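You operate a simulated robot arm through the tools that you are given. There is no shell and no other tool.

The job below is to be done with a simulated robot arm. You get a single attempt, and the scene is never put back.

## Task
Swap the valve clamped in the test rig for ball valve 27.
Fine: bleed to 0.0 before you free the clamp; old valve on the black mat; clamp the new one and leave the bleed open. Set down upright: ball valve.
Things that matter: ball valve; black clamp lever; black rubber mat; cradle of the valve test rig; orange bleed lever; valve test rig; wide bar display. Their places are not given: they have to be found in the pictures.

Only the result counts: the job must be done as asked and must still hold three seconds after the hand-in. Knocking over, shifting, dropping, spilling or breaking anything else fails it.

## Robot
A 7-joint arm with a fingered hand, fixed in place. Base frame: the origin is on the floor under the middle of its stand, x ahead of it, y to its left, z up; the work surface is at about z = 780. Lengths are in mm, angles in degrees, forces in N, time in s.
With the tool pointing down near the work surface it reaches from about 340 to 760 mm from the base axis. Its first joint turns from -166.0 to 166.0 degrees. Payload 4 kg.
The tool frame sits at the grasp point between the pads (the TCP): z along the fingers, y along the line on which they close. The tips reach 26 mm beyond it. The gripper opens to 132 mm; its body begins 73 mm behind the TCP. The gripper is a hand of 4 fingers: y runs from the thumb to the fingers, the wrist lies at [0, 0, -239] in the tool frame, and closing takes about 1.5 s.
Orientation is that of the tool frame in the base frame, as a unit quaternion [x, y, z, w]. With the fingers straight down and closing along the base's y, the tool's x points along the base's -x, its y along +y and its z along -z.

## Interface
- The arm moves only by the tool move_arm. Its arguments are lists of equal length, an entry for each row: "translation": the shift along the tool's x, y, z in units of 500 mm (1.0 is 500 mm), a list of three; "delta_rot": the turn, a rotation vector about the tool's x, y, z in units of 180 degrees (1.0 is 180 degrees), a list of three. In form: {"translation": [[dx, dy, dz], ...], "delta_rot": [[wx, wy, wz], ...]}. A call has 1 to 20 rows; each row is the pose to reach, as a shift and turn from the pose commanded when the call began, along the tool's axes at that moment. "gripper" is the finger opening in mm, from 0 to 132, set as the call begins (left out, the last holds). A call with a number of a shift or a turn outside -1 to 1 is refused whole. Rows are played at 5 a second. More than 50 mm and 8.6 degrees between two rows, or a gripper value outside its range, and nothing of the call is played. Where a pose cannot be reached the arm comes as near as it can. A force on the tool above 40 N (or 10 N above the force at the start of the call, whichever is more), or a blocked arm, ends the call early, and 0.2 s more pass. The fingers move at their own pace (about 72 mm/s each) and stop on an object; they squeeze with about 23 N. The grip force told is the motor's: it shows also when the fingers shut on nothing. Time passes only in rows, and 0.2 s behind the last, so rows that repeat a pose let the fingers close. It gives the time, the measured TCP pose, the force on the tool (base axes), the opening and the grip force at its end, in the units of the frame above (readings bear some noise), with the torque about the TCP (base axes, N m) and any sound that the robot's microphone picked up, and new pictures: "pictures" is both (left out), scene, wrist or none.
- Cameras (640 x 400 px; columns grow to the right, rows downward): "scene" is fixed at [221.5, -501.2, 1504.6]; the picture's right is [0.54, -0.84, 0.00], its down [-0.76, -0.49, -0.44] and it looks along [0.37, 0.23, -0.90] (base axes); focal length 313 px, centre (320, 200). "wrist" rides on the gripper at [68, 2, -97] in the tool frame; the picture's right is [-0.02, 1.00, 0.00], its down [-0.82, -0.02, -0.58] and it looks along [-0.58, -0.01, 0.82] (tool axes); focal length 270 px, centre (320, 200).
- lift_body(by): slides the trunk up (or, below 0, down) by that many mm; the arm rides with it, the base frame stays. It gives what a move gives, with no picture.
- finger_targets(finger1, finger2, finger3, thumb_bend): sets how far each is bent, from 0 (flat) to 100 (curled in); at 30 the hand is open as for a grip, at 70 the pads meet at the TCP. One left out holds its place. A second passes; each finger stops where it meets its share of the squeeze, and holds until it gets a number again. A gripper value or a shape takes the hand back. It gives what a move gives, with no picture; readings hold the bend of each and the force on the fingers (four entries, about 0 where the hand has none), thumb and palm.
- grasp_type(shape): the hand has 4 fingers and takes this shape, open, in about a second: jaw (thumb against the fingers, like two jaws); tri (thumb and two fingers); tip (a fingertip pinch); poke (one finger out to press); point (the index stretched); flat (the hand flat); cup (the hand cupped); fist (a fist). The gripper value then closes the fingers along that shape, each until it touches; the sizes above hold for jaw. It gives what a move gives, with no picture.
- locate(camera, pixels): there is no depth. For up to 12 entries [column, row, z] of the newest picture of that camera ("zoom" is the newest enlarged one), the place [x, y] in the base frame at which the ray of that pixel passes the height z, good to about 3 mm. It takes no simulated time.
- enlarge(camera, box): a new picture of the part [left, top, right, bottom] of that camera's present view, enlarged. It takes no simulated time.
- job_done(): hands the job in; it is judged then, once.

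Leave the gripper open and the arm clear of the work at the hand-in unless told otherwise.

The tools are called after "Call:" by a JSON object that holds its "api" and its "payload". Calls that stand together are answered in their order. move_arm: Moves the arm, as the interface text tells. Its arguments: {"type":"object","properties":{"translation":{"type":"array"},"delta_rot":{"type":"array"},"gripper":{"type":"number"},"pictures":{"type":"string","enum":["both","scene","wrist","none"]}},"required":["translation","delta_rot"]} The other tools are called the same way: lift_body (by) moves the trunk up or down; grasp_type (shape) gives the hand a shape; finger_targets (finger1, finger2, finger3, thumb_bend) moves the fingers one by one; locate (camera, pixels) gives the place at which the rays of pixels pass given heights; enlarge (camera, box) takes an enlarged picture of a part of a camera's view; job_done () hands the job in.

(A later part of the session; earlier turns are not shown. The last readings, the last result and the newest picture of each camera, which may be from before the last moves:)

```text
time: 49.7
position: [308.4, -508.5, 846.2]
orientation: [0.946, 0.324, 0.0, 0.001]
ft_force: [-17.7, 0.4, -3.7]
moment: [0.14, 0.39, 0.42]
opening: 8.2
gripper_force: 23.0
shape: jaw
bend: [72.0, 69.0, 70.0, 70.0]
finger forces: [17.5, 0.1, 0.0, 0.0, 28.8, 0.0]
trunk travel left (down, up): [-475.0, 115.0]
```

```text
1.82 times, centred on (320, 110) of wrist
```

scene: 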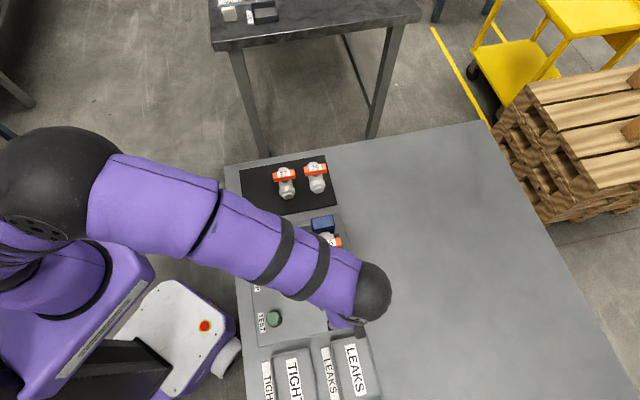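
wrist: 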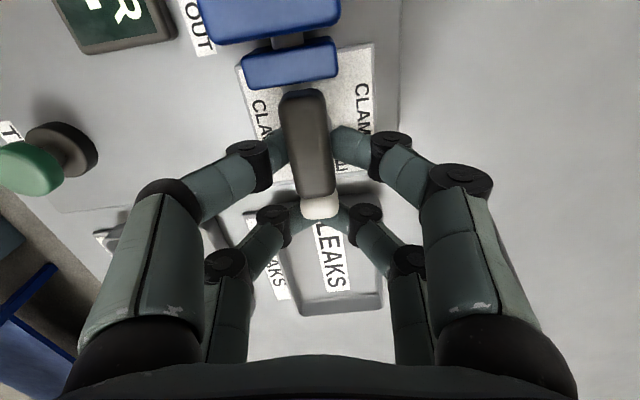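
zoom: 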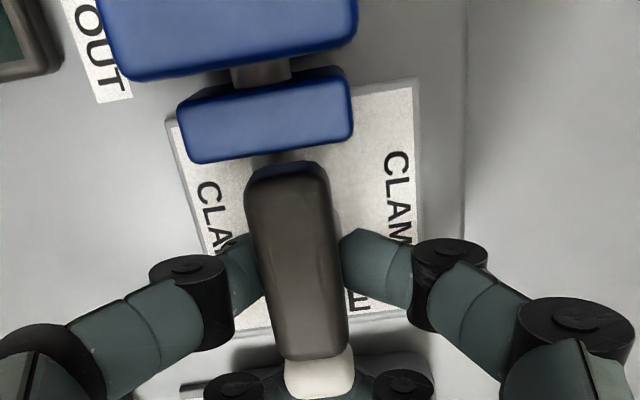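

The moment rose to 0.42 N m, so the lever has reached its FREE stop. I open the fingers and rise.

Call:
{"api": "move_arm", "payload": {"translation": [[0, 0, 0], [0, 0, 0], [0, 0, 0]], "delta_rot": [[0, 0, 0], [0, 0, 0], [0, 0, 0]], "gripper": 34, "pictures": "none"}}

Call:
{"api": "move_arm", "payload": {"translation": [[0, 0, -0.06], [0, 0, -0.14], [0, 0, -0.22], [0, 0, -0.3], [0, 0, -0.3]], "delta_rot": [[0, 0, 0], [0, 0, 0], [0, 0, 0], [0, 0, 0], [0, 0, 0]], "pictures": "both"}}

Call:
{"api": "enlarge", "payload": {"camera": "wrist", "box": [180, 0, 460, 160]}}

```text
time: 50.5
position: [311.4, -509.2, 846.6]
orientation: [0.946, 0.324, 0.0, 0.002]
ft_force: [-5.3, -18.1, -6.3]
moment: [-0.22, -0.03, 0.33]
opening: 31.4
gripper_force: 0.0
shape: jaw
bend: [73.0, 73.0, 75.0, 70.0]
finger forces: [0.1, 0.0, 15.4, 0.1, 0.0, 0.1]
trunk travel left (down, up): [-475.0, 115.0]
```

```text
time: 51.7
position: [309.9, -508.1, 994.8]
orientation: [0.946, 0.325, 0.0, 0.001]
ft_force: [-0.1, -0.5, -0.6]
moment: [0.01, 0.0, 0.01]
opening: 34.0
gripper_force: 0.2
shape: jaw
bend: [73.0, 73.0, 73.0, 70.0]
finger forces: [0.0, 0.1, 0.0, 0.0, 0.0, 0.0]
trunk travel left (down, up): [-475.0, 115.0]
```

scene: 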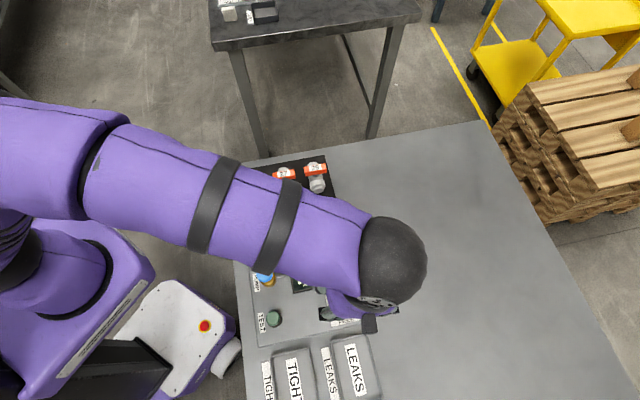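
wrist: 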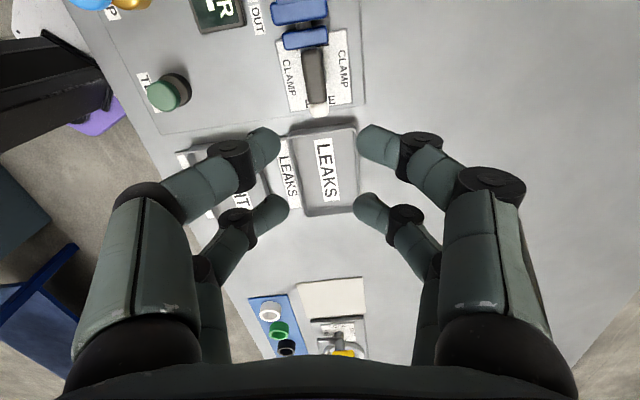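

```text
2.29 times, centred on (320, 80) of wrist
```

zoom: 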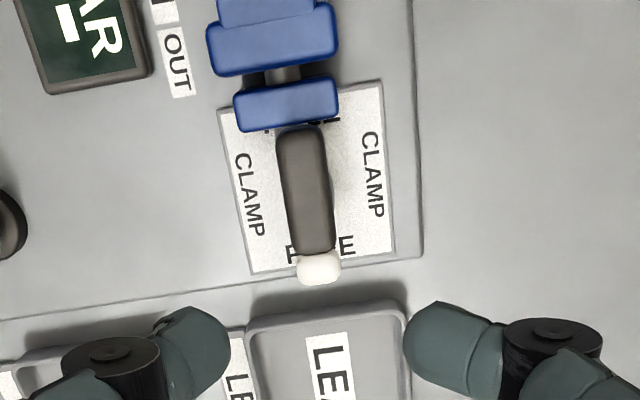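

The lever is at FREE and the jaw has pulled back. One digit touched something at about 15 N while opening, so I'll check the tray once the view is clear. Next I move over valve 26 near (416, -402) to look at its surroundings.

Call:
{"api": "move_arm", "payload": {"translation": [[0.0744, -0.0092, 0.0075], [0.1488, -0.0184, 0.015], [0.2232, -0.0276, 0.0225], [0.2976, -0.0368, 0.03], [0.2976, -0.0368, 0.03]], "delta_rot": [[0, 0, -0.01], [0, 0, -0.02], [0, 0, -0.03], [0, 0, -0.039], [0, 0, -0.039]], "pictures": "both"}}

Call:
{"api": "enlarge", "payload": {"camera": "wrist", "box": [200, 0, 440, 180]}}

Call:
{"api": "enlarge", "payload": {"camera": "scene", "box": [310, 265, 390, 345]}}

```text
time: 52.9
position: [417.2, -400.3, 981.1]
orientation: [0.924, 0.382, 0.0, 0.001]
ft_force: [-0.3, 0.1, -0.6]
moment: [0.02, -0.01, 0.01]
opening: 33.9
gripper_force: 0.1
shape: jaw
bend: [73.0, 73.0, 73.0, 70.0]
finger forces: [0.1, 0.0, 0.1, 0.1, 0.1, 0.0]
trunk travel left (down, up): [-475.0, 115.0]
```

scene: 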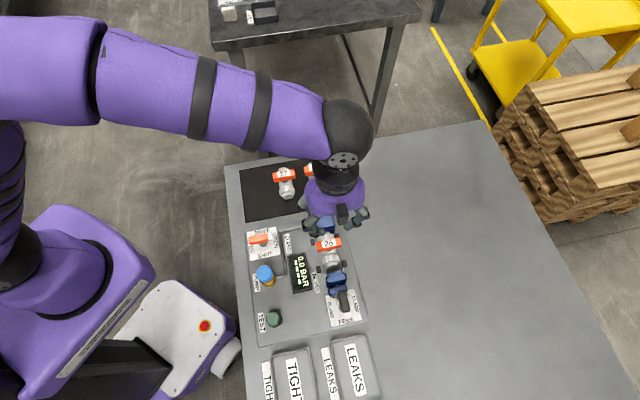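
wrist: 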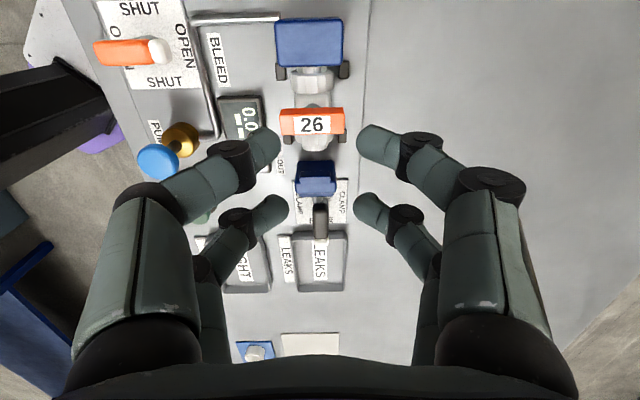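

```text
2.22 times, centred on (320, 90) of wrist
```

zoom: 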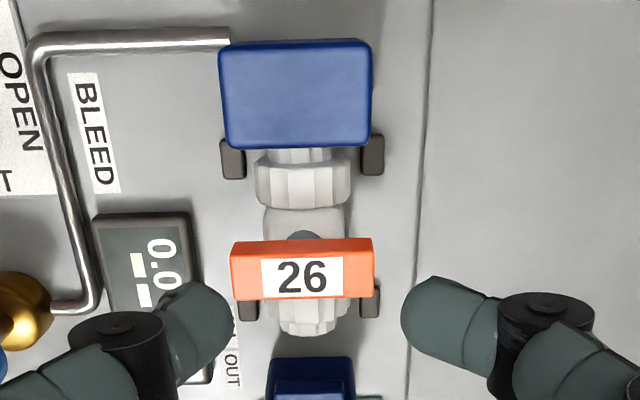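

```text
5.00 times, centred on (350, 305) of scene
```

zoom: 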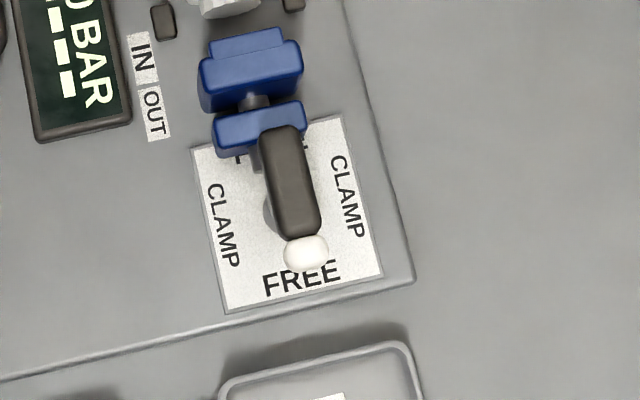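

The jaw has gone to OUT, the clamp lever is at FREE, and the LEAKS tray looks to be where it was. I locate valve 26's handle, the posts and the block from this view at several heights.

Call:
{"api": "locate", "payload": {"camera": "wrist", "pixels": [[311.9, 121.5, 830], [311.9, 121.5, 845], [311.9, 121.5, 860], [280, 70, 800], [343, 70, 800], [287, 138, 800], [343, 135, 800], [277, 64, 840], [343, 64, 840], [311, 149, 800], [311, 68, 800]]}}

Call:
{"api": "locate", "payload": {"camera": "scene", "pixels": [[329, 243.5, 830], [329, 243.5, 845], [329, 243.5, 860]]}}

Call:
{"api": "enlarge", "payload": {"camera": "scene", "box": [300, 205, 370, 285]}}

```text
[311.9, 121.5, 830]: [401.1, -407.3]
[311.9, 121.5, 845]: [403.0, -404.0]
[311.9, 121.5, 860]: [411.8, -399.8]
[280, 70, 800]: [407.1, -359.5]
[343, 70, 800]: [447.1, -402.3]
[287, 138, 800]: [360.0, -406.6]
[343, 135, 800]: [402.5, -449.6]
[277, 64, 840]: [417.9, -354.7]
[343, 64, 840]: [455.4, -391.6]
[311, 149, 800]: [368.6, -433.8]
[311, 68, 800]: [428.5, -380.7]
```

```text
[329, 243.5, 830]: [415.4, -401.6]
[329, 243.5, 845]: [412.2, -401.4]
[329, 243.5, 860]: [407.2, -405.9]
```

```text
5.00 times, centred on (335, 245) of scene
```

zoom: 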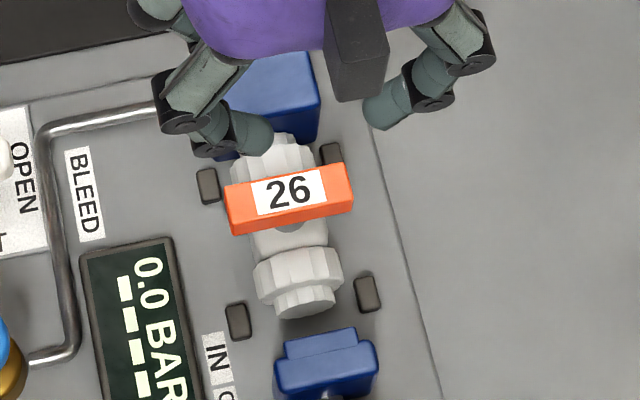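

Posts sit around a centre of about (404, -404), and the valve's handle top is near z 848. I'll grip the handle across its width with the hand at yaw -45°, so I turn the hand 90° counterclockwise over the valve at z 960.

Call:
{"api": "move_arm", "payload": {"translation": [[-0.0015, -0.0004, 0.0035], [-0.003, -0.0008, 0.007], [-0.0046, -0.0012, 0.0105], [-0.006, -0.0017, 0.014], [-0.0076, -0.0021, 0.0175], [-0.0091, -0.0025, 0.021], [-0.0106, -0.0029, 0.0245], [-0.0121, -0.0033, 0.028], [-0.0137, -0.0037, 0.0315], [-0.0152, -0.0042, 0.035], [-0.0167, -0.0046, 0.0385], [-0.0182, -0.005, 0.042], [-0.0182, -0.005, 0.042]], "delta_rot": [[0, 0, -0.0417], [0, 0, -0.0833], [0, 0, -0.125], [0, 0, -0.1667], [0, 0, -0.2083], [0, 0, -0.25], [0, 0, -0.2917], [0, 0, -0.3333], [0, 0, -0.375], [0, 0, -0.4167], [0, 0, -0.4583], [0, 0, -0.5], [0, 0, -0.5]], "pictures": "both"}}

Call:
{"api": "enlarge", "payload": {"camera": "wrist", "box": [200, 0, 440, 180]}}

```text
time: 55.7
position: [408.0, -406.4, 961.5]
orientation: [0.382, 0.924, 0.0, 0.001]
ft_force: [0.3, -1.0, -0.3]
moment: [-0.01, 0.03, 0.02]
opening: 33.9
gripper_force: 0.1
shape: jaw
bend: [73.0, 73.0, 73.0, 70.0]
finger forces: [0.1, 0.0, 0.1, 0.0, 0.0, 0.1]
trunk travel left (down, up): [-475.0, 115.0]
```

scene: 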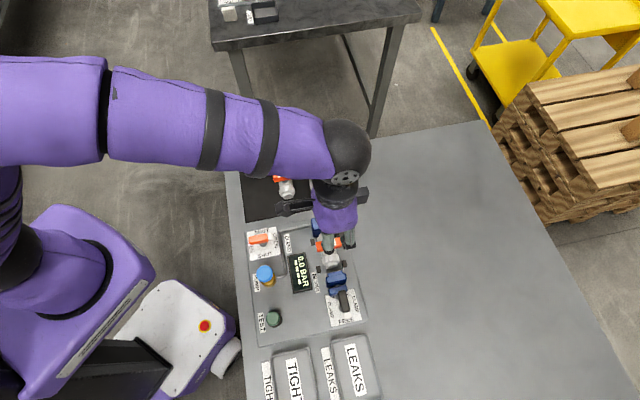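
wrist: 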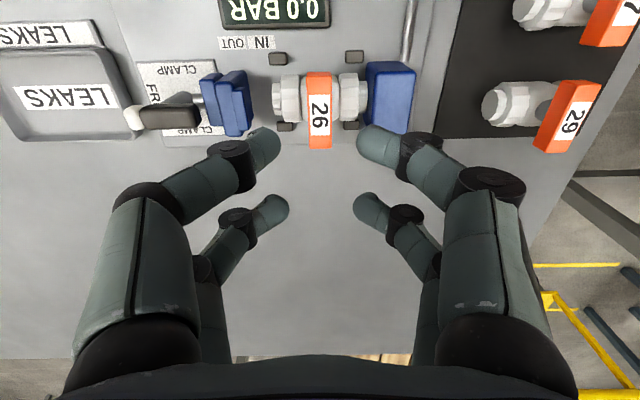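

```text
2.22 times, centred on (320, 90) of wrist
```

zoom: 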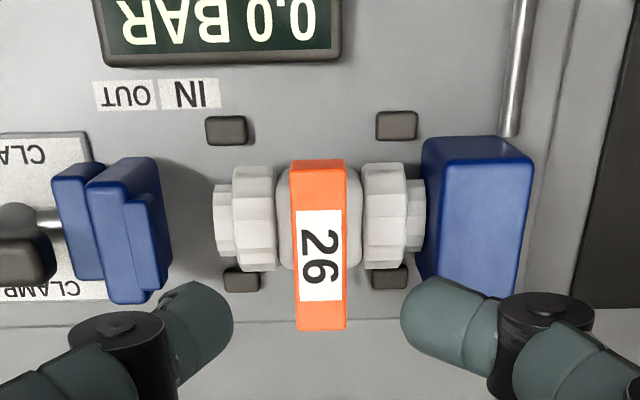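

Handle 26 is centred at column 319. Its top is at about z 851 and the blue block face is about 37 mm off in u. I narrow to 30 mm and go down to z 905 to check the centring.

Call:
{"api": "move_arm", "payload": {"translation": [[0, 0.001, 0.056], [0, 0.001, 0.113], [0, 0.001, 0.113]], "delta_rot": [[0, 0, 0], [0, 0, 0], [0, 0, 0]], "gripper": 30, "pictures": "both"}}

Call:
{"api": "enlarge", "payload": {"camera": "wrist", "box": [200, 20, 440, 220]}}

Call:
{"api": "enlarge", "payload": {"camera": "scene", "box": [290, 190, 390, 290]}}

```text
time: 56.5
position: [408.3, -405.6, 903.1]
orientation: [0.383, 0.924, -0.001, 0.001]
ft_force: [-0.2, 0.0, -0.3]
moment: [-0.04, -0.04, 0.01]
opening: 30.2
gripper_force: 0.0
shape: jaw
bend: [73.0, 73.0, 73.0, 70.0]
finger forces: [0.0, 0.1, 0.0, 0.0, 0.0, 0.0]
trunk travel left (down, up): [-475.0, 115.0]
```

scene: 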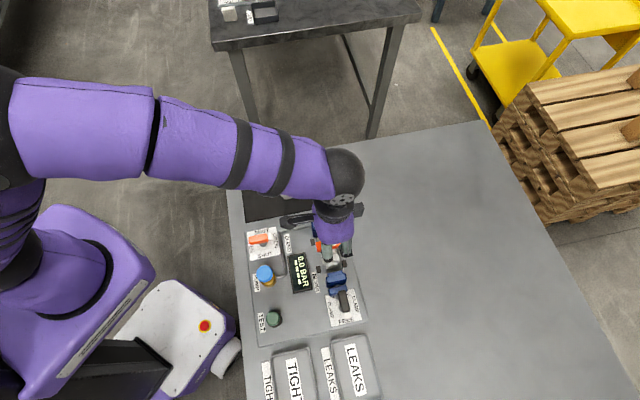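
wrist: 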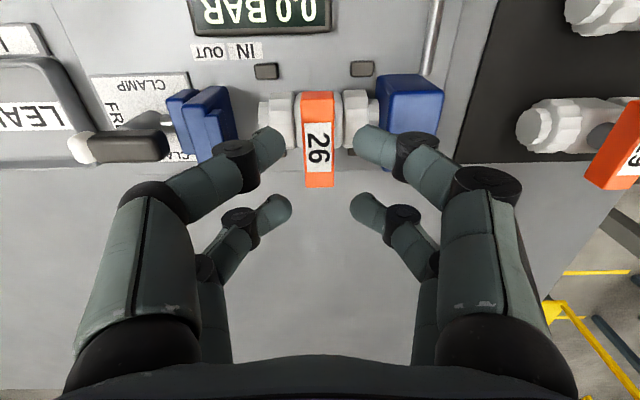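

```text
2.00 times, centred on (320, 120) of wrist
```

zoom: 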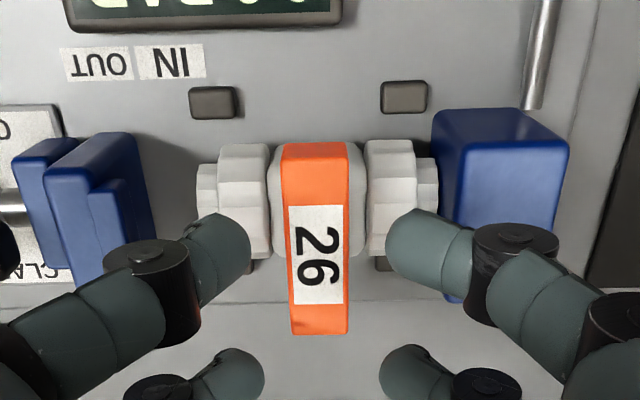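

```text
4.00 times, centred on (340, 240) of scene
```

zoom: 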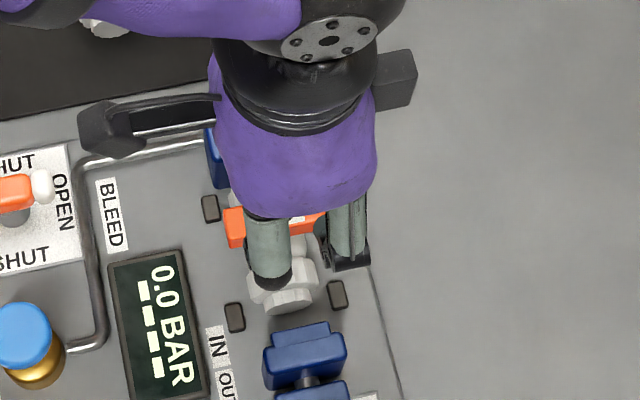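

The handle is centred between the digits. I go down to z 861, where the tips should sit just over the white nuts and overlap the handle by about 15 mm.

Call:
{"api": "move_arm", "payload": {"translation": [[0, -0.002, 0.03], [0, -0.002, 0.06], [0, -0.002, 0.085], [0, -0.002, 0.085]], "delta_rot": [[0, 0, 0], [0, 0, 0], [0, 0, 0], [0, 0, 0]], "pictures": "wrist"}}

Call:
{"api": "enlarge", "payload": {"camera": "wrist", "box": [200, 40, 440, 260]}}

```text
time: 57.5
position: [408.0, -406.1, 861.0]
orientation: [0.383, 0.924, -0.001, 0.0]
ft_force: [-0.1, -0.4, 0.7]
moment: [-0.01, 0.01, 0.0]
opening: 30.0
gripper_force: 0.0
shape: jaw
bend: [73.0, 73.0, 73.0, 70.0]
finger forces: [0.0, 0.0, 0.0, 0.0, 0.0, 0.0]
trunk travel left (down, up): [-475.0, 115.0]
```

wrist: 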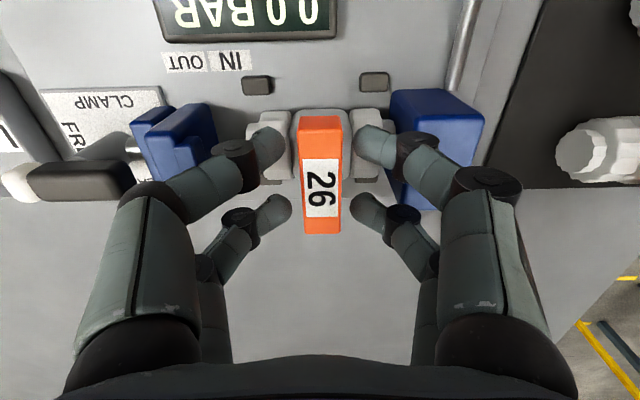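

```text
1.82 times, centred on (320, 150) of wrist
```

zoom: 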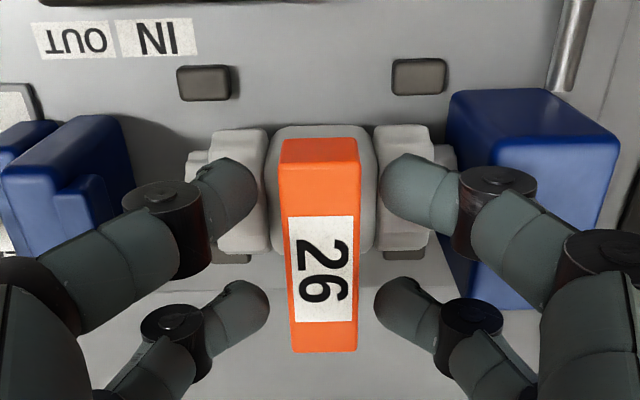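

The handle lies between both digit pairs and nothing is touched. I close on it.

Call:
{"api": "move_arm", "payload": {"translation": [[0, 0, 0], [0, 0, 0], [0, 0, 0], [0, 0, 0], [0, 0, 0]], "delta_rot": [[0, 0, 0], [0, 0, 0], [0, 0, 0], [0, 0, 0], [0, 0, 0]], "gripper": 4, "pictures": "wrist"}}

```text
time: 58.7
position: [408.3, -405.4, 860.8]
orientation: [0.383, 0.924, 0.0, 0.001]
ft_force: [0.1, -0.7, -0.1]
moment: [0.0, 0.04, 0.05]
opening: 10.8
gripper_force: 23.6
shape: jaw
bend: [72.0, 72.0, 72.0, 70.0]
finger forces: [20.8, 20.8, 20.6, 0.1, 21.0, 0.1]
trunk travel left (down, up): [-475.0, 115.0]
```

wrist: 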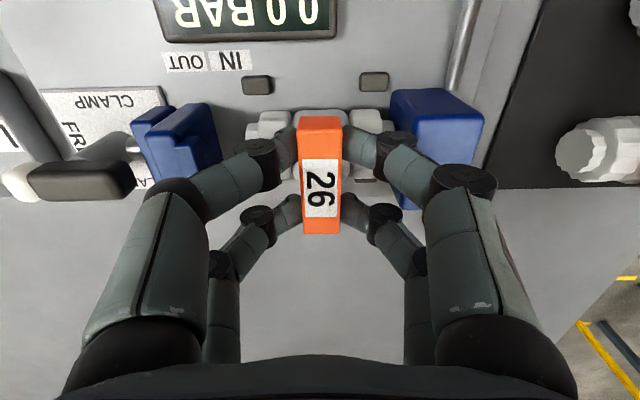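

All four digits hold the handle at about 21 N each. I lift slowly, 15 mm first, and check the force.

Call:
{"api": "move_arm", "payload": {"translation": [[0, -0.002, -0.006], [0, -0.003, -0.016], [0, -0.003, -0.03], [0, -0.003, -0.03]], "delta_rot": [[0, 0, 0], [0, 0, 0], [0, 0, 0], [0, 0, 0]], "pictures": "both"}}

Call:
{"api": "enlarge", "payload": {"camera": "scene", "box": [290, 190, 390, 290]}}

```text
time: 59.7
position: [406.7, -407.0, 877.0]
orientation: [0.383, 0.924, -0.001, 0.001]
ft_force: [0.9, 0.0, -2.0]
moment: [0.0, 0.0, 0.04]
opening: 10.7
gripper_force: 23.0
shape: jaw
bend: [72.0, 72.0, 72.0, 70.0]
finger forces: [20.9, 20.8, 20.6, 0.1, 21.1, 0.1]
trunk travel left (down, up): [-475.0, 115.0]
```

scene: 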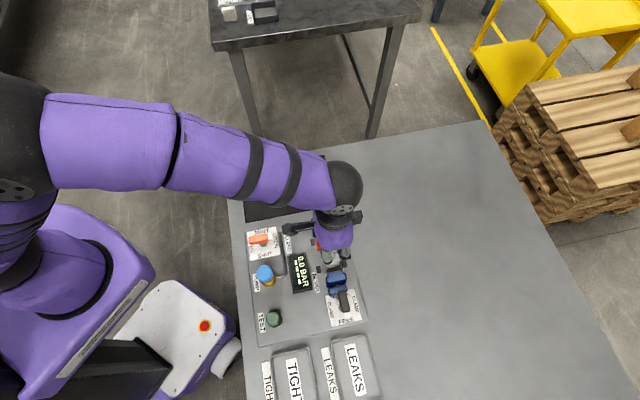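
wrist: 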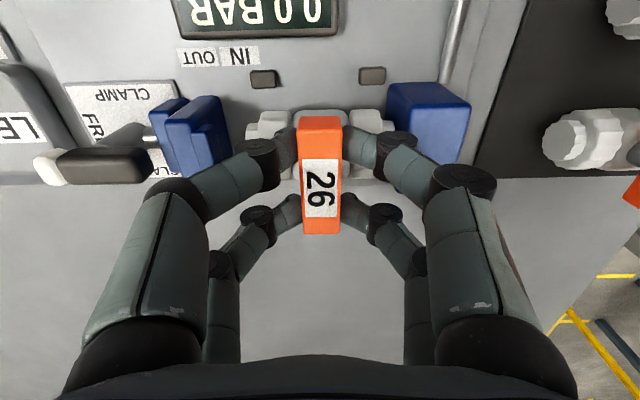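

```text
4.00 times, centred on (340, 240) of scene
```

zoom: 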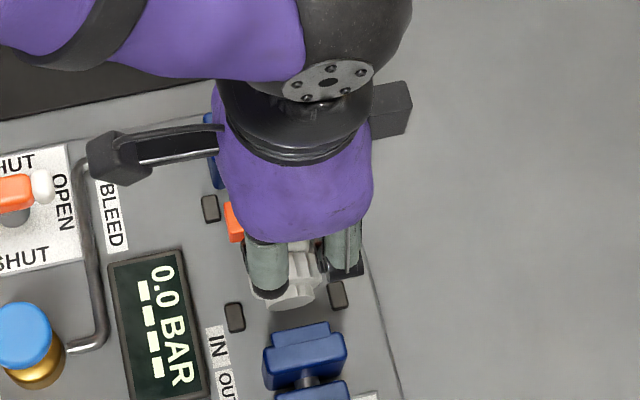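

Valve 26 hangs firmly in the hand (about 2 N weight). I lift it to z 965 and then carry it toward the free left part of the mat, to about (454, -164).

Call:
{"api": "move_arm", "payload": {"translation": [[0, 0, -0.06], [0, 0, -0.12], [0, 0, -0.176], [0, 0, -0.176]], "delta_rot": [[0, 0, 0], [0, 0, 0], [0, 0, 0], [0, 0, 0]], "pictures": "none"}}

Call:
{"api": "move_arm", "payload": {"translation": [[0.0401, 0.0584, 0], [0.0802, 0.1168, 0], [0.1203, 0.1752, 0], [0.1604, 0.2336, 0], [0.2005, 0.292, 0], [0.2406, 0.3504, 0], [0.2807, 0.4088, 0], [0.2807, 0.4088, 0]], "delta_rot": [[0, 0, 0], [0, 0, 0], [0, 0, 0], [0, 0, 0], [0, 0, 0], [0, 0, 0], [0, 0, 0], [0, 0, 0]], "pictures": "both"}}

```text
time: 60.7
position: [405.6, -408.1, 965.2]
orientation: [0.383, 0.924, 0.0, 0.0]
ft_force: [0.3, 0.2, -1.3]
moment: [-0.06, -0.01, 0.02]
opening: 10.6
gripper_force: 23.0
shape: jaw
bend: [72.0, 72.0, 72.0, 70.0]
finger forces: [20.8, 20.8, 20.7, 0.0, 21.0, 0.0]
trunk travel left (down, up): [-475.0, 115.0]
```

```text
time: 62.5
position: [451.4, -164.8, 965.1]
orientation: [0.386, 0.923, -0.001, 0.001]
ft_force: [-0.3, -1.0, -1.3]
moment: [0.0, 0.0, 0.0]
opening: 11.0
gripper_force: 23.2
shape: jaw
bend: [72.0, 72.0, 72.0, 70.0]
finger forces: [20.8, 20.8, 20.6, 0.0, 21.2, 0.1]
trunk travel left (down, up): [-475.0, 115.0]
```

scene: 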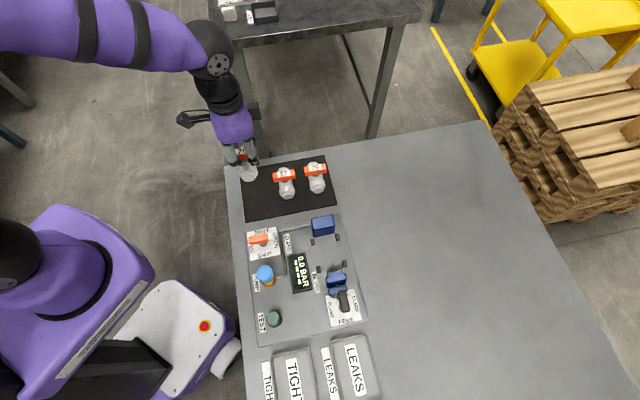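
wrist: 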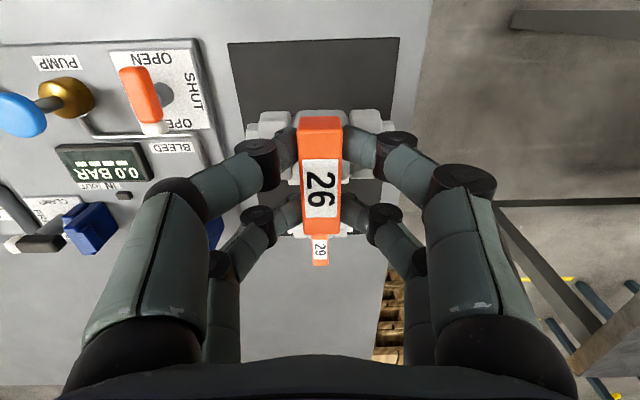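

The free part of the mat lies below the valve. I locate the mat's edges from this view and valve 27 in the scene picture to fix the drop place.

Call:
{"api": "locate", "payload": {"camera": "wrist", "pixels": [[229, 44, 783], [398, 39, 783], [242, 115, 783], [391, 115, 783], [384, 230, 783]]}}

Call:
{"api": "enlarge", "payload": {"camera": "scene", "box": [225, 130, 345, 225]}}

Call:
{"api": "locate", "payload": {"camera": "scene", "pixels": [[284.5, 176, 820], [284.5, 176, 830], [316, 169, 820], [316, 169, 830], [241, 168, 783], [247, 221, 783]]}}

```text
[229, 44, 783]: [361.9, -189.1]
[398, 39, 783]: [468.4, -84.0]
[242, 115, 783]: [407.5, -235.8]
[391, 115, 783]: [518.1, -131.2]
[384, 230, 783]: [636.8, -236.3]
```

```text
4.21 times, centred on (285, 178) of scene
```

zoom: 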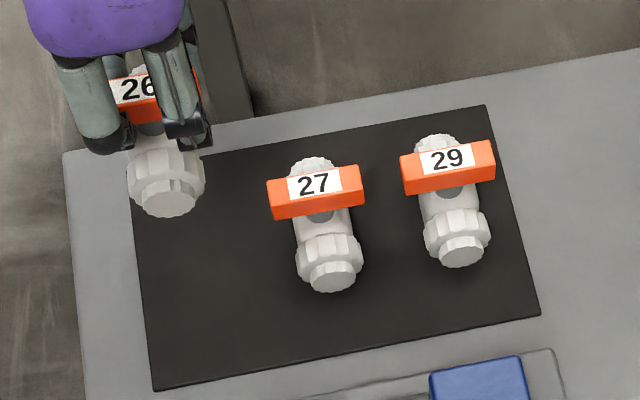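

```text
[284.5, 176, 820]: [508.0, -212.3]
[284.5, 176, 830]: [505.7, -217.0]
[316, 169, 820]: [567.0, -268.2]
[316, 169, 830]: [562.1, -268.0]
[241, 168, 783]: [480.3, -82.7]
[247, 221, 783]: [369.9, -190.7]
```

The free spot at u≈203, r≈436 is inside the mat and 13 mm clear of valve 27's handle. I lower to z 853 first, then feel for contact in small steps.

Call:
{"api": "move_arm", "payload": {"translation": [[0, 0, 0.07], [0, 0, 0.14], [0, 0, 0.2], [0, 0, 0.224], [0, 0, 0.224]], "delta_rot": [[0, 0, 0], [0, 0, 0], [0, 0, 0], [0, 0, 0], [0, 0, 0]], "pictures": "both"}}

Call:
{"api": "enlarge", "payload": {"camera": "scene", "box": [225, 130, 345, 225]}}

```text
time: 63.7
position: [452.5, -163.8, 852.1]
orientation: [0.384, 0.923, 0.0, 0.0]
ft_force: [0.1, -0.2, -0.3]
moment: [0.0, 0.03, 0.04]
opening: 11.1
gripper_force: 23.1
shape: jaw
bend: [72.0, 72.0, 72.0, 70.0]
finger forces: [21.1, 20.9, 20.6, 0.0, 21.4, 0.1]
trunk travel left (down, up): [-475.0, 115.0]
```

scene: 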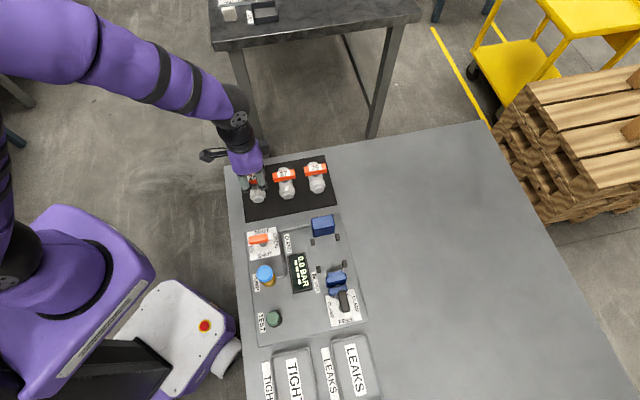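
wrist: 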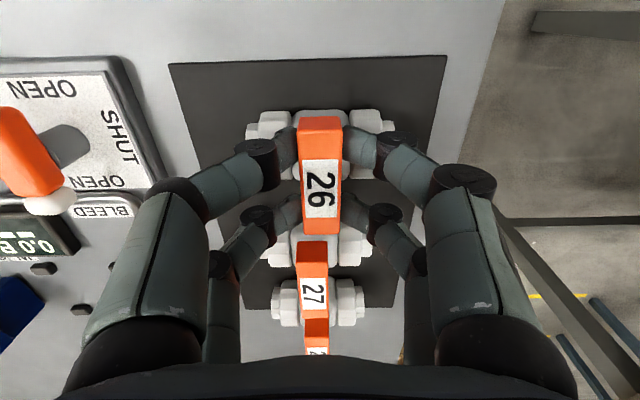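

```text
4.21 times, centred on (285, 178) of scene
```

zoom: 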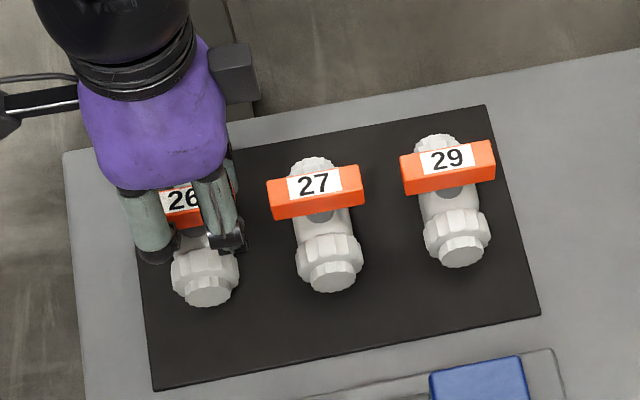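

The valve is still clear of the mat. I lower in small steps of 3 mm and read the force.

Call:
{"api": "move_arm", "payload": {"translation": [[0, 0, 0.006], [0, 0, 0.012], [0, 0, 0.018], [0, 0, 0.018]], "delta_rot": [[0, 0, 0], [0, 0, 0], [0, 0, 0], [0, 0, 0]], "pictures": "none"}}

```text
time: 64.4
position: [454.2, -164.1, 850.5]
orientation: [0.383, 0.924, 0.0, 0.004]
ft_force: [-11.6, 4.7, 31.3]
moment: [0.13, 0.3, 0.01]
opening: 12.7
gripper_force: 22.9
shape: jaw
bend: [72.0, 72.0, 72.0, 71.0]
finger forces: [25.8, 24.4, 26.7, 0.0, 29.2, 0.1]
trunk travel left (down, up): [-475.0, 115.0]
stopped in row 3: the force on the tool passed its limit at 44 N (the readings are from after the stop); the commanded pose is now the measured one
```

The force limit stopped the arm at z 850.5 with 31 N upward, so contact came earlier than I reckoned. I take pictures without moving on, easing up 1.5 mm, to see what touches.

Call:
{"api": "move_arm", "payload": {"translation": [[0, 0, -0.003], [0, 0, -0.003]], "delta_rot": [[0, 0, 0], [0, 0, 0]], "pictures": "both"}}

Call:
{"api": "enlarge", "payload": {"camera": "scene", "box": [225, 140, 305, 215]}}

Call:
{"api": "enlarge", "payload": {"camera": "wrist", "box": [200, 80, 440, 360]}}

```text
time: 65.0
position: [452.6, -164.1, 850.0]
orientation: [0.383, 0.924, 0.0, 0.005]
ft_force: [-6.5, 3.2, 26.7]
moment: [0.13, 0.24, -0.01]
opening: 12.9
gripper_force: 22.5
shape: jaw
bend: [72.0, 72.0, 72.0, 71.0]
finger forces: [26.0, 24.5, 25.5, 0.0, 28.0, 0.0]
trunk travel left (down, up): [-475.0, 115.0]
```

scene: 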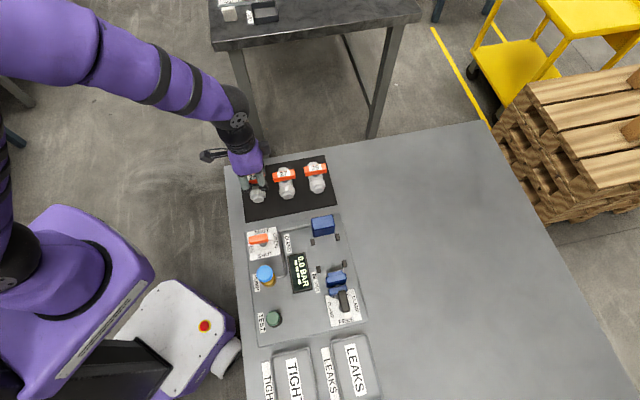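
wrist: 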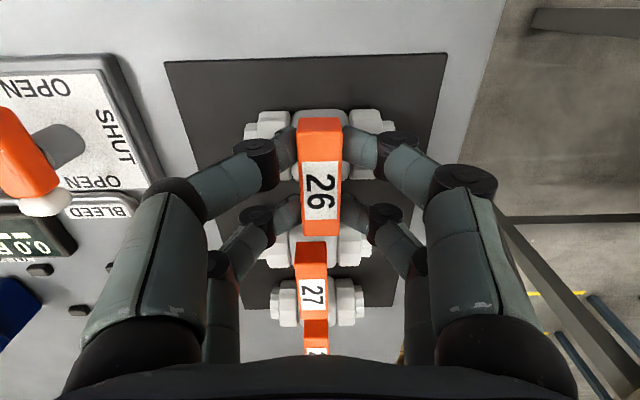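

```text
5.33 times, centred on (265, 178) of scene
```

zoom: 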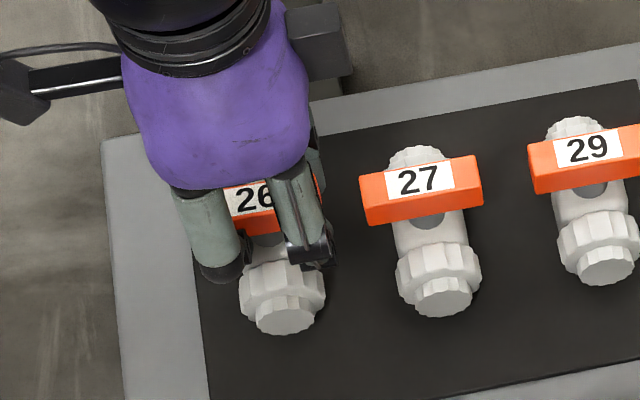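

```text
1.43 times, centred on (320, 220) of wrist
```

zoom: 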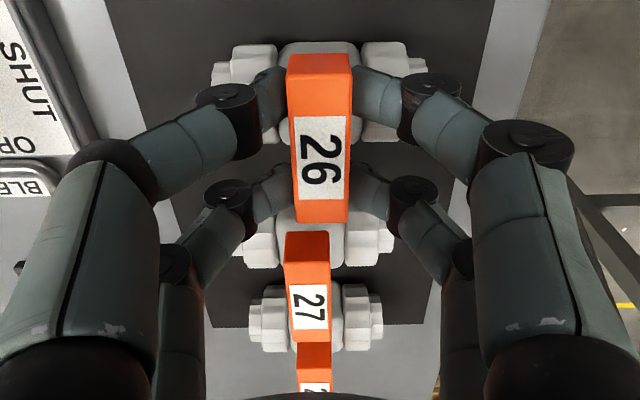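

Valve 26 stands on the mat at the same height as valve 27, so the mat carries it. I ease up another 1.5 mm to take off the load and then open the fingers.

Call:
{"api": "move_arm", "payload": {"translation": [[0, 0, -0.003], [0, 0, -0.003]], "delta_rot": [[0, 0, 0], [0, 0, 0]], "pictures": "none"}}

```text
time: 65.6
position: [453.2, -163.4, 850.8]
orientation: [0.383, 0.924, 0.001, 0.005]
ft_force: [-5.1, 1.2, 15.6]
moment: [0.08, 0.2, 0.0]
opening: 12.7
gripper_force: 22.9
shape: jaw
bend: [72.0, 72.0, 72.0, 71.0]
finger forces: [25.4, 24.0, 25.1, 0.0, 26.8, 0.1]
trunk travel left (down, up): [-475.0, 115.0]
```

Force is down to 16 N. I ease up 2 mm more and then open to 30 mm.

Call:
{"api": "move_arm", "payload": {"translation": [[0, 0, -0.004], [0, 0, -0.004]], "delta_rot": [[0, 0, 0], [0, 0, 0]], "pictures": "none"}}

Call:
{"api": "move_arm", "payload": {"translation": [[0, 0, 0], [0, 0, 0], [0, 0, 0], [0, 0, 0]], "delta_rot": [[0, 0, 0], [0, 0, 0], [0, 0, 0], [0, 0, 0]], "gripper": 30, "pictures": "both"}}

Call:
{"api": "enlarge", "payload": {"camera": "wrist", "box": [200, 80, 440, 360]}}

```text
time: 66.2
position: [454.9, -164.2, 852.3]
orientation: [0.384, 0.923, 0.001, 0.003]
ft_force: [-0.8, 0.7, -1.5]
moment: [0.0, 0.0, -0.01]
opening: 12.4
gripper_force: 23.2
shape: jaw
bend: [72.0, 72.0, 72.0, 71.0]
finger forces: [23.0, 23.2, 23.1, 0.0, 23.0, 0.1]
trunk travel left (down, up): [-475.0, 115.0]
```

```text
time: 67.2
position: [455.4, -164.3, 852.2]
orientation: [0.384, 0.923, 0.001, 0.004]
ft_force: [0.5, 0.0, -1.0]
moment: [-0.01, 0.0, 0.01]
opening: 29.8
gripper_force: 0.1
shape: jaw
bend: [73.0, 73.0, 73.0, 70.0]
finger forces: [0.0, 0.0, 0.0, 0.1, 0.0, 0.1]
trunk travel left (down, up): [-475.0, 115.0]
```

scene: 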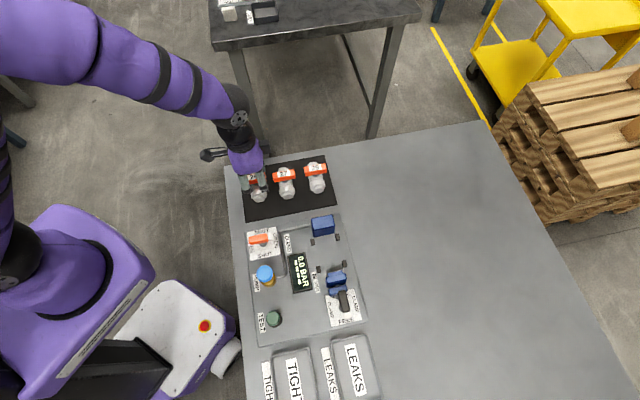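
wrist: 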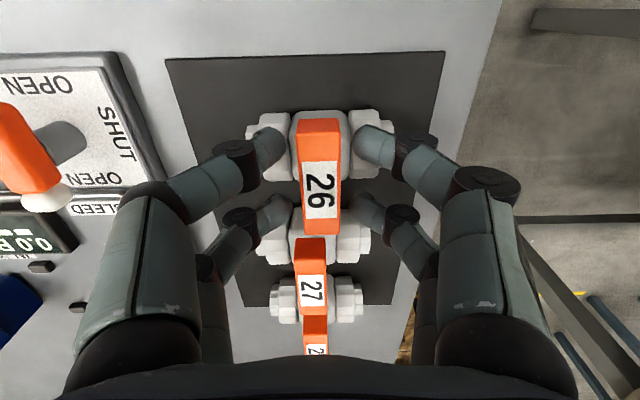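

```text
1.43 times, centred on (320, 220) of wrist
```

zoom: 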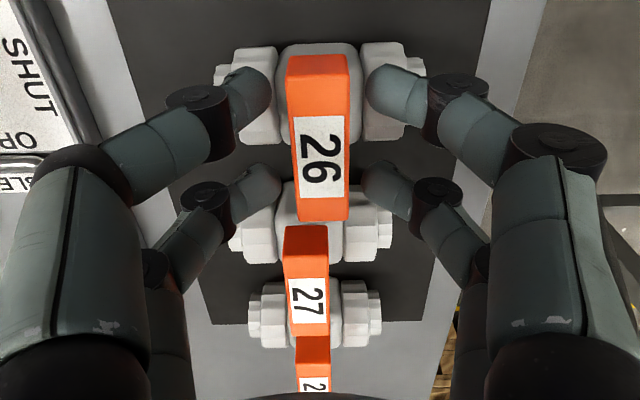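

Valve 26 stands free on the mat. I rise straight to z 962 and then move over toward valve 27.

Call:
{"api": "move_arm", "payload": {"translation": [[0, 0, -0.06], [0, 0, -0.14], [0, 0, -0.22], [-0.07, 0.004, -0.22], [-0.143, 0.008, -0.22], [-0.143, 0.008, -0.22]], "delta_rot": [[0, 0, 0], [0, 0, 0], [0, 0, 0], [0, 0, 0], [0, 0, 0], [0, 0, 0]], "pictures": "both"}}

Call:
{"api": "enlarge", "payload": {"camera": "wrist", "box": [200, 0, 440, 200]}}

Call:
{"api": "enlarge", "payload": {"camera": "scene", "box": [225, 140, 345, 225]}}

```text
time: 68.6
position: [508.0, -214.1, 964.6]
orientation: [0.382, 0.924, -0.001, 0.003]
ft_force: [0.2, 0.0, 0.7]
moment: [0.0, 0.0, 0.01]
opening: 29.6
gripper_force: 0.1
shape: jaw
bend: [73.0, 73.0, 73.0, 70.0]
finger forces: [0.1, 0.0, 0.1, 0.1, 0.0, 0.1]
trunk travel left (down, up): [-475.0, 115.0]
```

scene: 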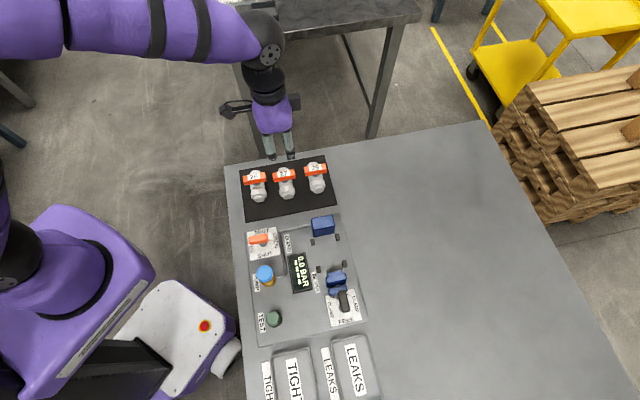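
wrist: 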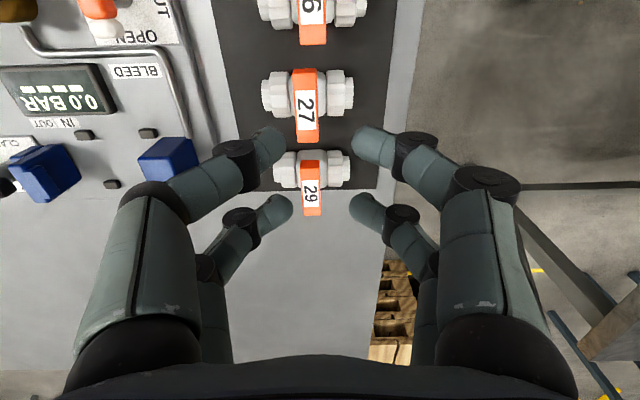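

```text
2.00 times, centred on (320, 100) of wrist
```

zoom: 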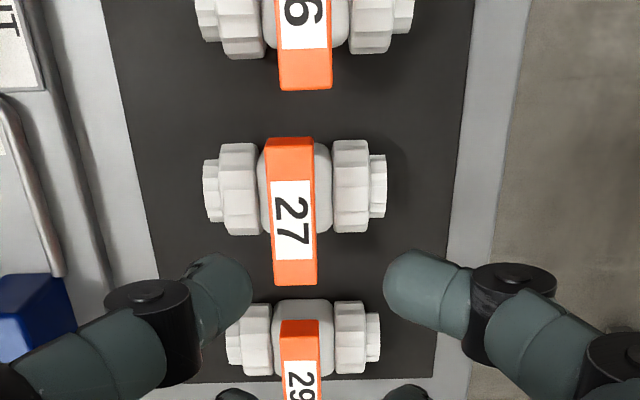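

```text
4.71 times, centred on (285, 182) of scene
```

zoom: 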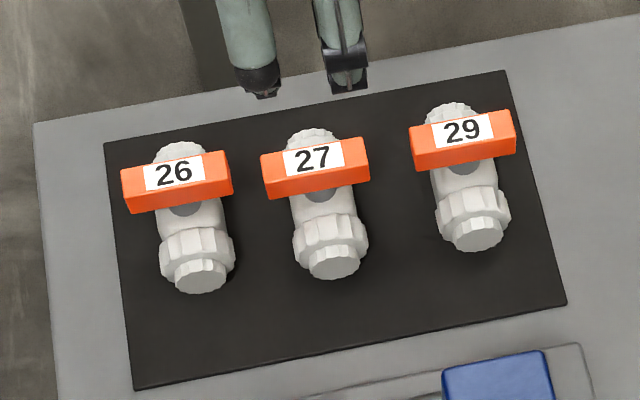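

Valve 26 stands upright on the mat. Valve 27's handle is 9.5 mm to the -y side of the hand's line, so I shift by that and go down to z 892 to check.

Call:
{"api": "move_arm", "payload": {"translation": [[-0.002, -0.019, 0.04], [-0.002, -0.019, 0.1], [-0.002, -0.019, 0.146], [-0.002, -0.019, 0.146]], "delta_rot": [[0, 0, 0], [0, 0, 0], [0, 0, 0], [0, 0, 0]], "pictures": "wrist"}}

Call:
{"api": "enlarge", "payload": {"camera": "wrist", "box": [200, 20, 440, 240]}}

```text
time: 69.6
position: [501.9, -218.8, 889.9]
orientation: [0.383, 0.924, 0.001, 0.003]
ft_force: [-1.2, -0.1, 0.8]
moment: [-0.02, 0.02, -0.04]
opening: 29.6
gripper_force: 0.2
shape: jaw
bend: [73.0, 73.0, 73.0, 70.0]
finger forces: [0.0, 0.0, 0.0, 0.0, 0.1, 0.0]
trunk travel left (down, up): [-475.0, 115.0]
```

wrist: 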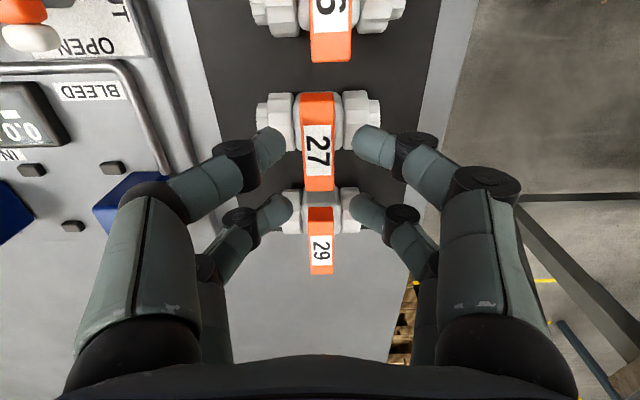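

```text
1.82 times, centred on (320, 130) of wrist
```

zoom: 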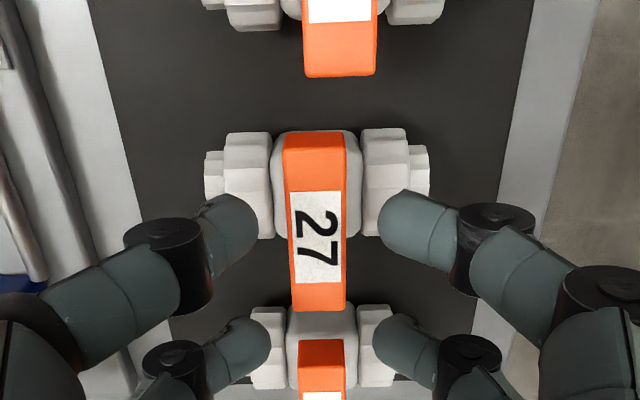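

Handle 27 is centred between the digits. I go down to z 852 (levelling the hand by 0.4°) and then close.

Call:
{"api": "move_arm", "payload": {"translation": [[0, -0.001, 0.03], [0, -0.001, 0.06], [0, -0.001, 0.077], [0, -0.001, 0.077]], "delta_rot": [[0.0007, 0.0007, 0], [0.0014, 0.0014, 0], [0.0014, 0.0014, 0], [0.0014, 0.0014, 0]], "pictures": "wrist"}}

Call:
{"api": "enlarge", "payload": {"camera": "wrist", "box": [200, 40, 440, 260]}}

```text
time: 70.6
position: [502.0, -220.1, 851.5]
orientation: [0.383, 0.924, -0.001, 0.002]
ft_force: [0.5, -0.2, -0.4]
moment: [-0.02, 0.04, 0.04]
opening: 30.2
gripper_force: 0.1
shape: jaw
bend: [73.0, 73.0, 73.0, 70.0]
finger forces: [0.0, 0.0, 0.0, 0.0, 0.0, 0.1]
trunk travel left (down, up): [-475.0, 115.0]
```

wrist: 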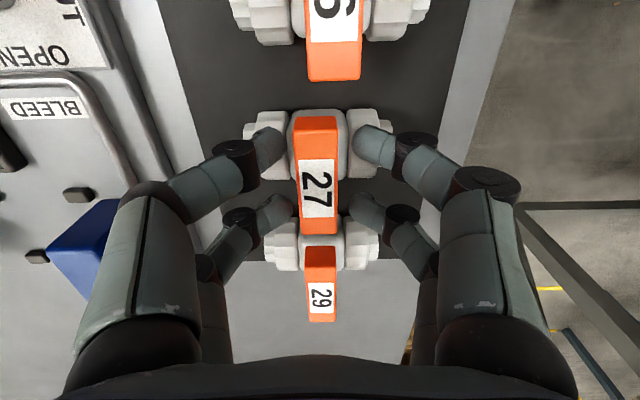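

```text
1.82 times, centred on (320, 150) of wrist
```

zoom: 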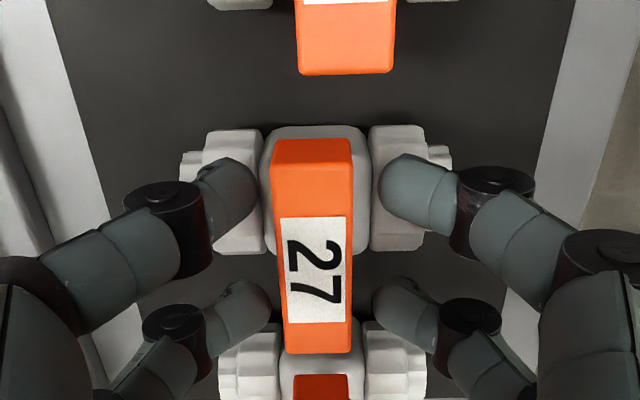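

The handle is about 1.2 mm left of the digits' middle. I shift by that and close.

Call:
{"api": "move_arm", "payload": {"translation": [[0, -0.0024, 0], [0, -0.0024, 0]], "delta_rot": [[0, 0, 0], [0, 0, 0]], "pictures": "none"}}

Call:
{"api": "move_arm", "payload": {"translation": [[0, 0, 0], [0, 0, 0], [0, 0, 0], [0, 0, 0], [0, 0, 0]], "delta_rot": [[0, 0, 0], [0, 0, 0], [0, 0, 0], [0, 0, 0], [0, 0, 0]], "gripper": 4, "pictures": "wrist"}}

```text
time: 71.2
position: [500.2, -220.4, 852.5]
orientation: [0.382, 0.924, -0.002, 0.001]
ft_force: [0.0, 0.6, -0.6]
moment: [-0.01, 0.0, -0.04]
opening: 29.8
gripper_force: 0.1
shape: jaw
bend: [73.0, 73.0, 73.0, 70.0]
finger forces: [0.0, 0.0, 0.0, 0.0, 0.1, 0.0]
trunk travel left (down, up): [-475.0, 115.0]
```

```text
time: 72.4
position: [499.9, -220.9, 851.9]
orientation: [0.384, 0.924, -0.002, 0.001]
ft_force: [-0.5, -0.4, 0.5]
moment: [0.03, -0.01, -0.01]
opening: 12.3
gripper_force: 22.8
shape: jaw
bend: [72.0, 72.0, 72.0, 70.0]
finger forces: [20.5, 20.6, 20.4, 0.0, 20.7, 0.0]
trunk travel left (down, up): [-475.0, 115.0]
```

wrist: 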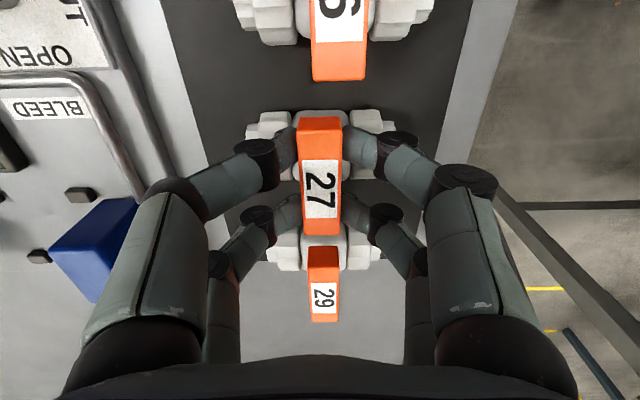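

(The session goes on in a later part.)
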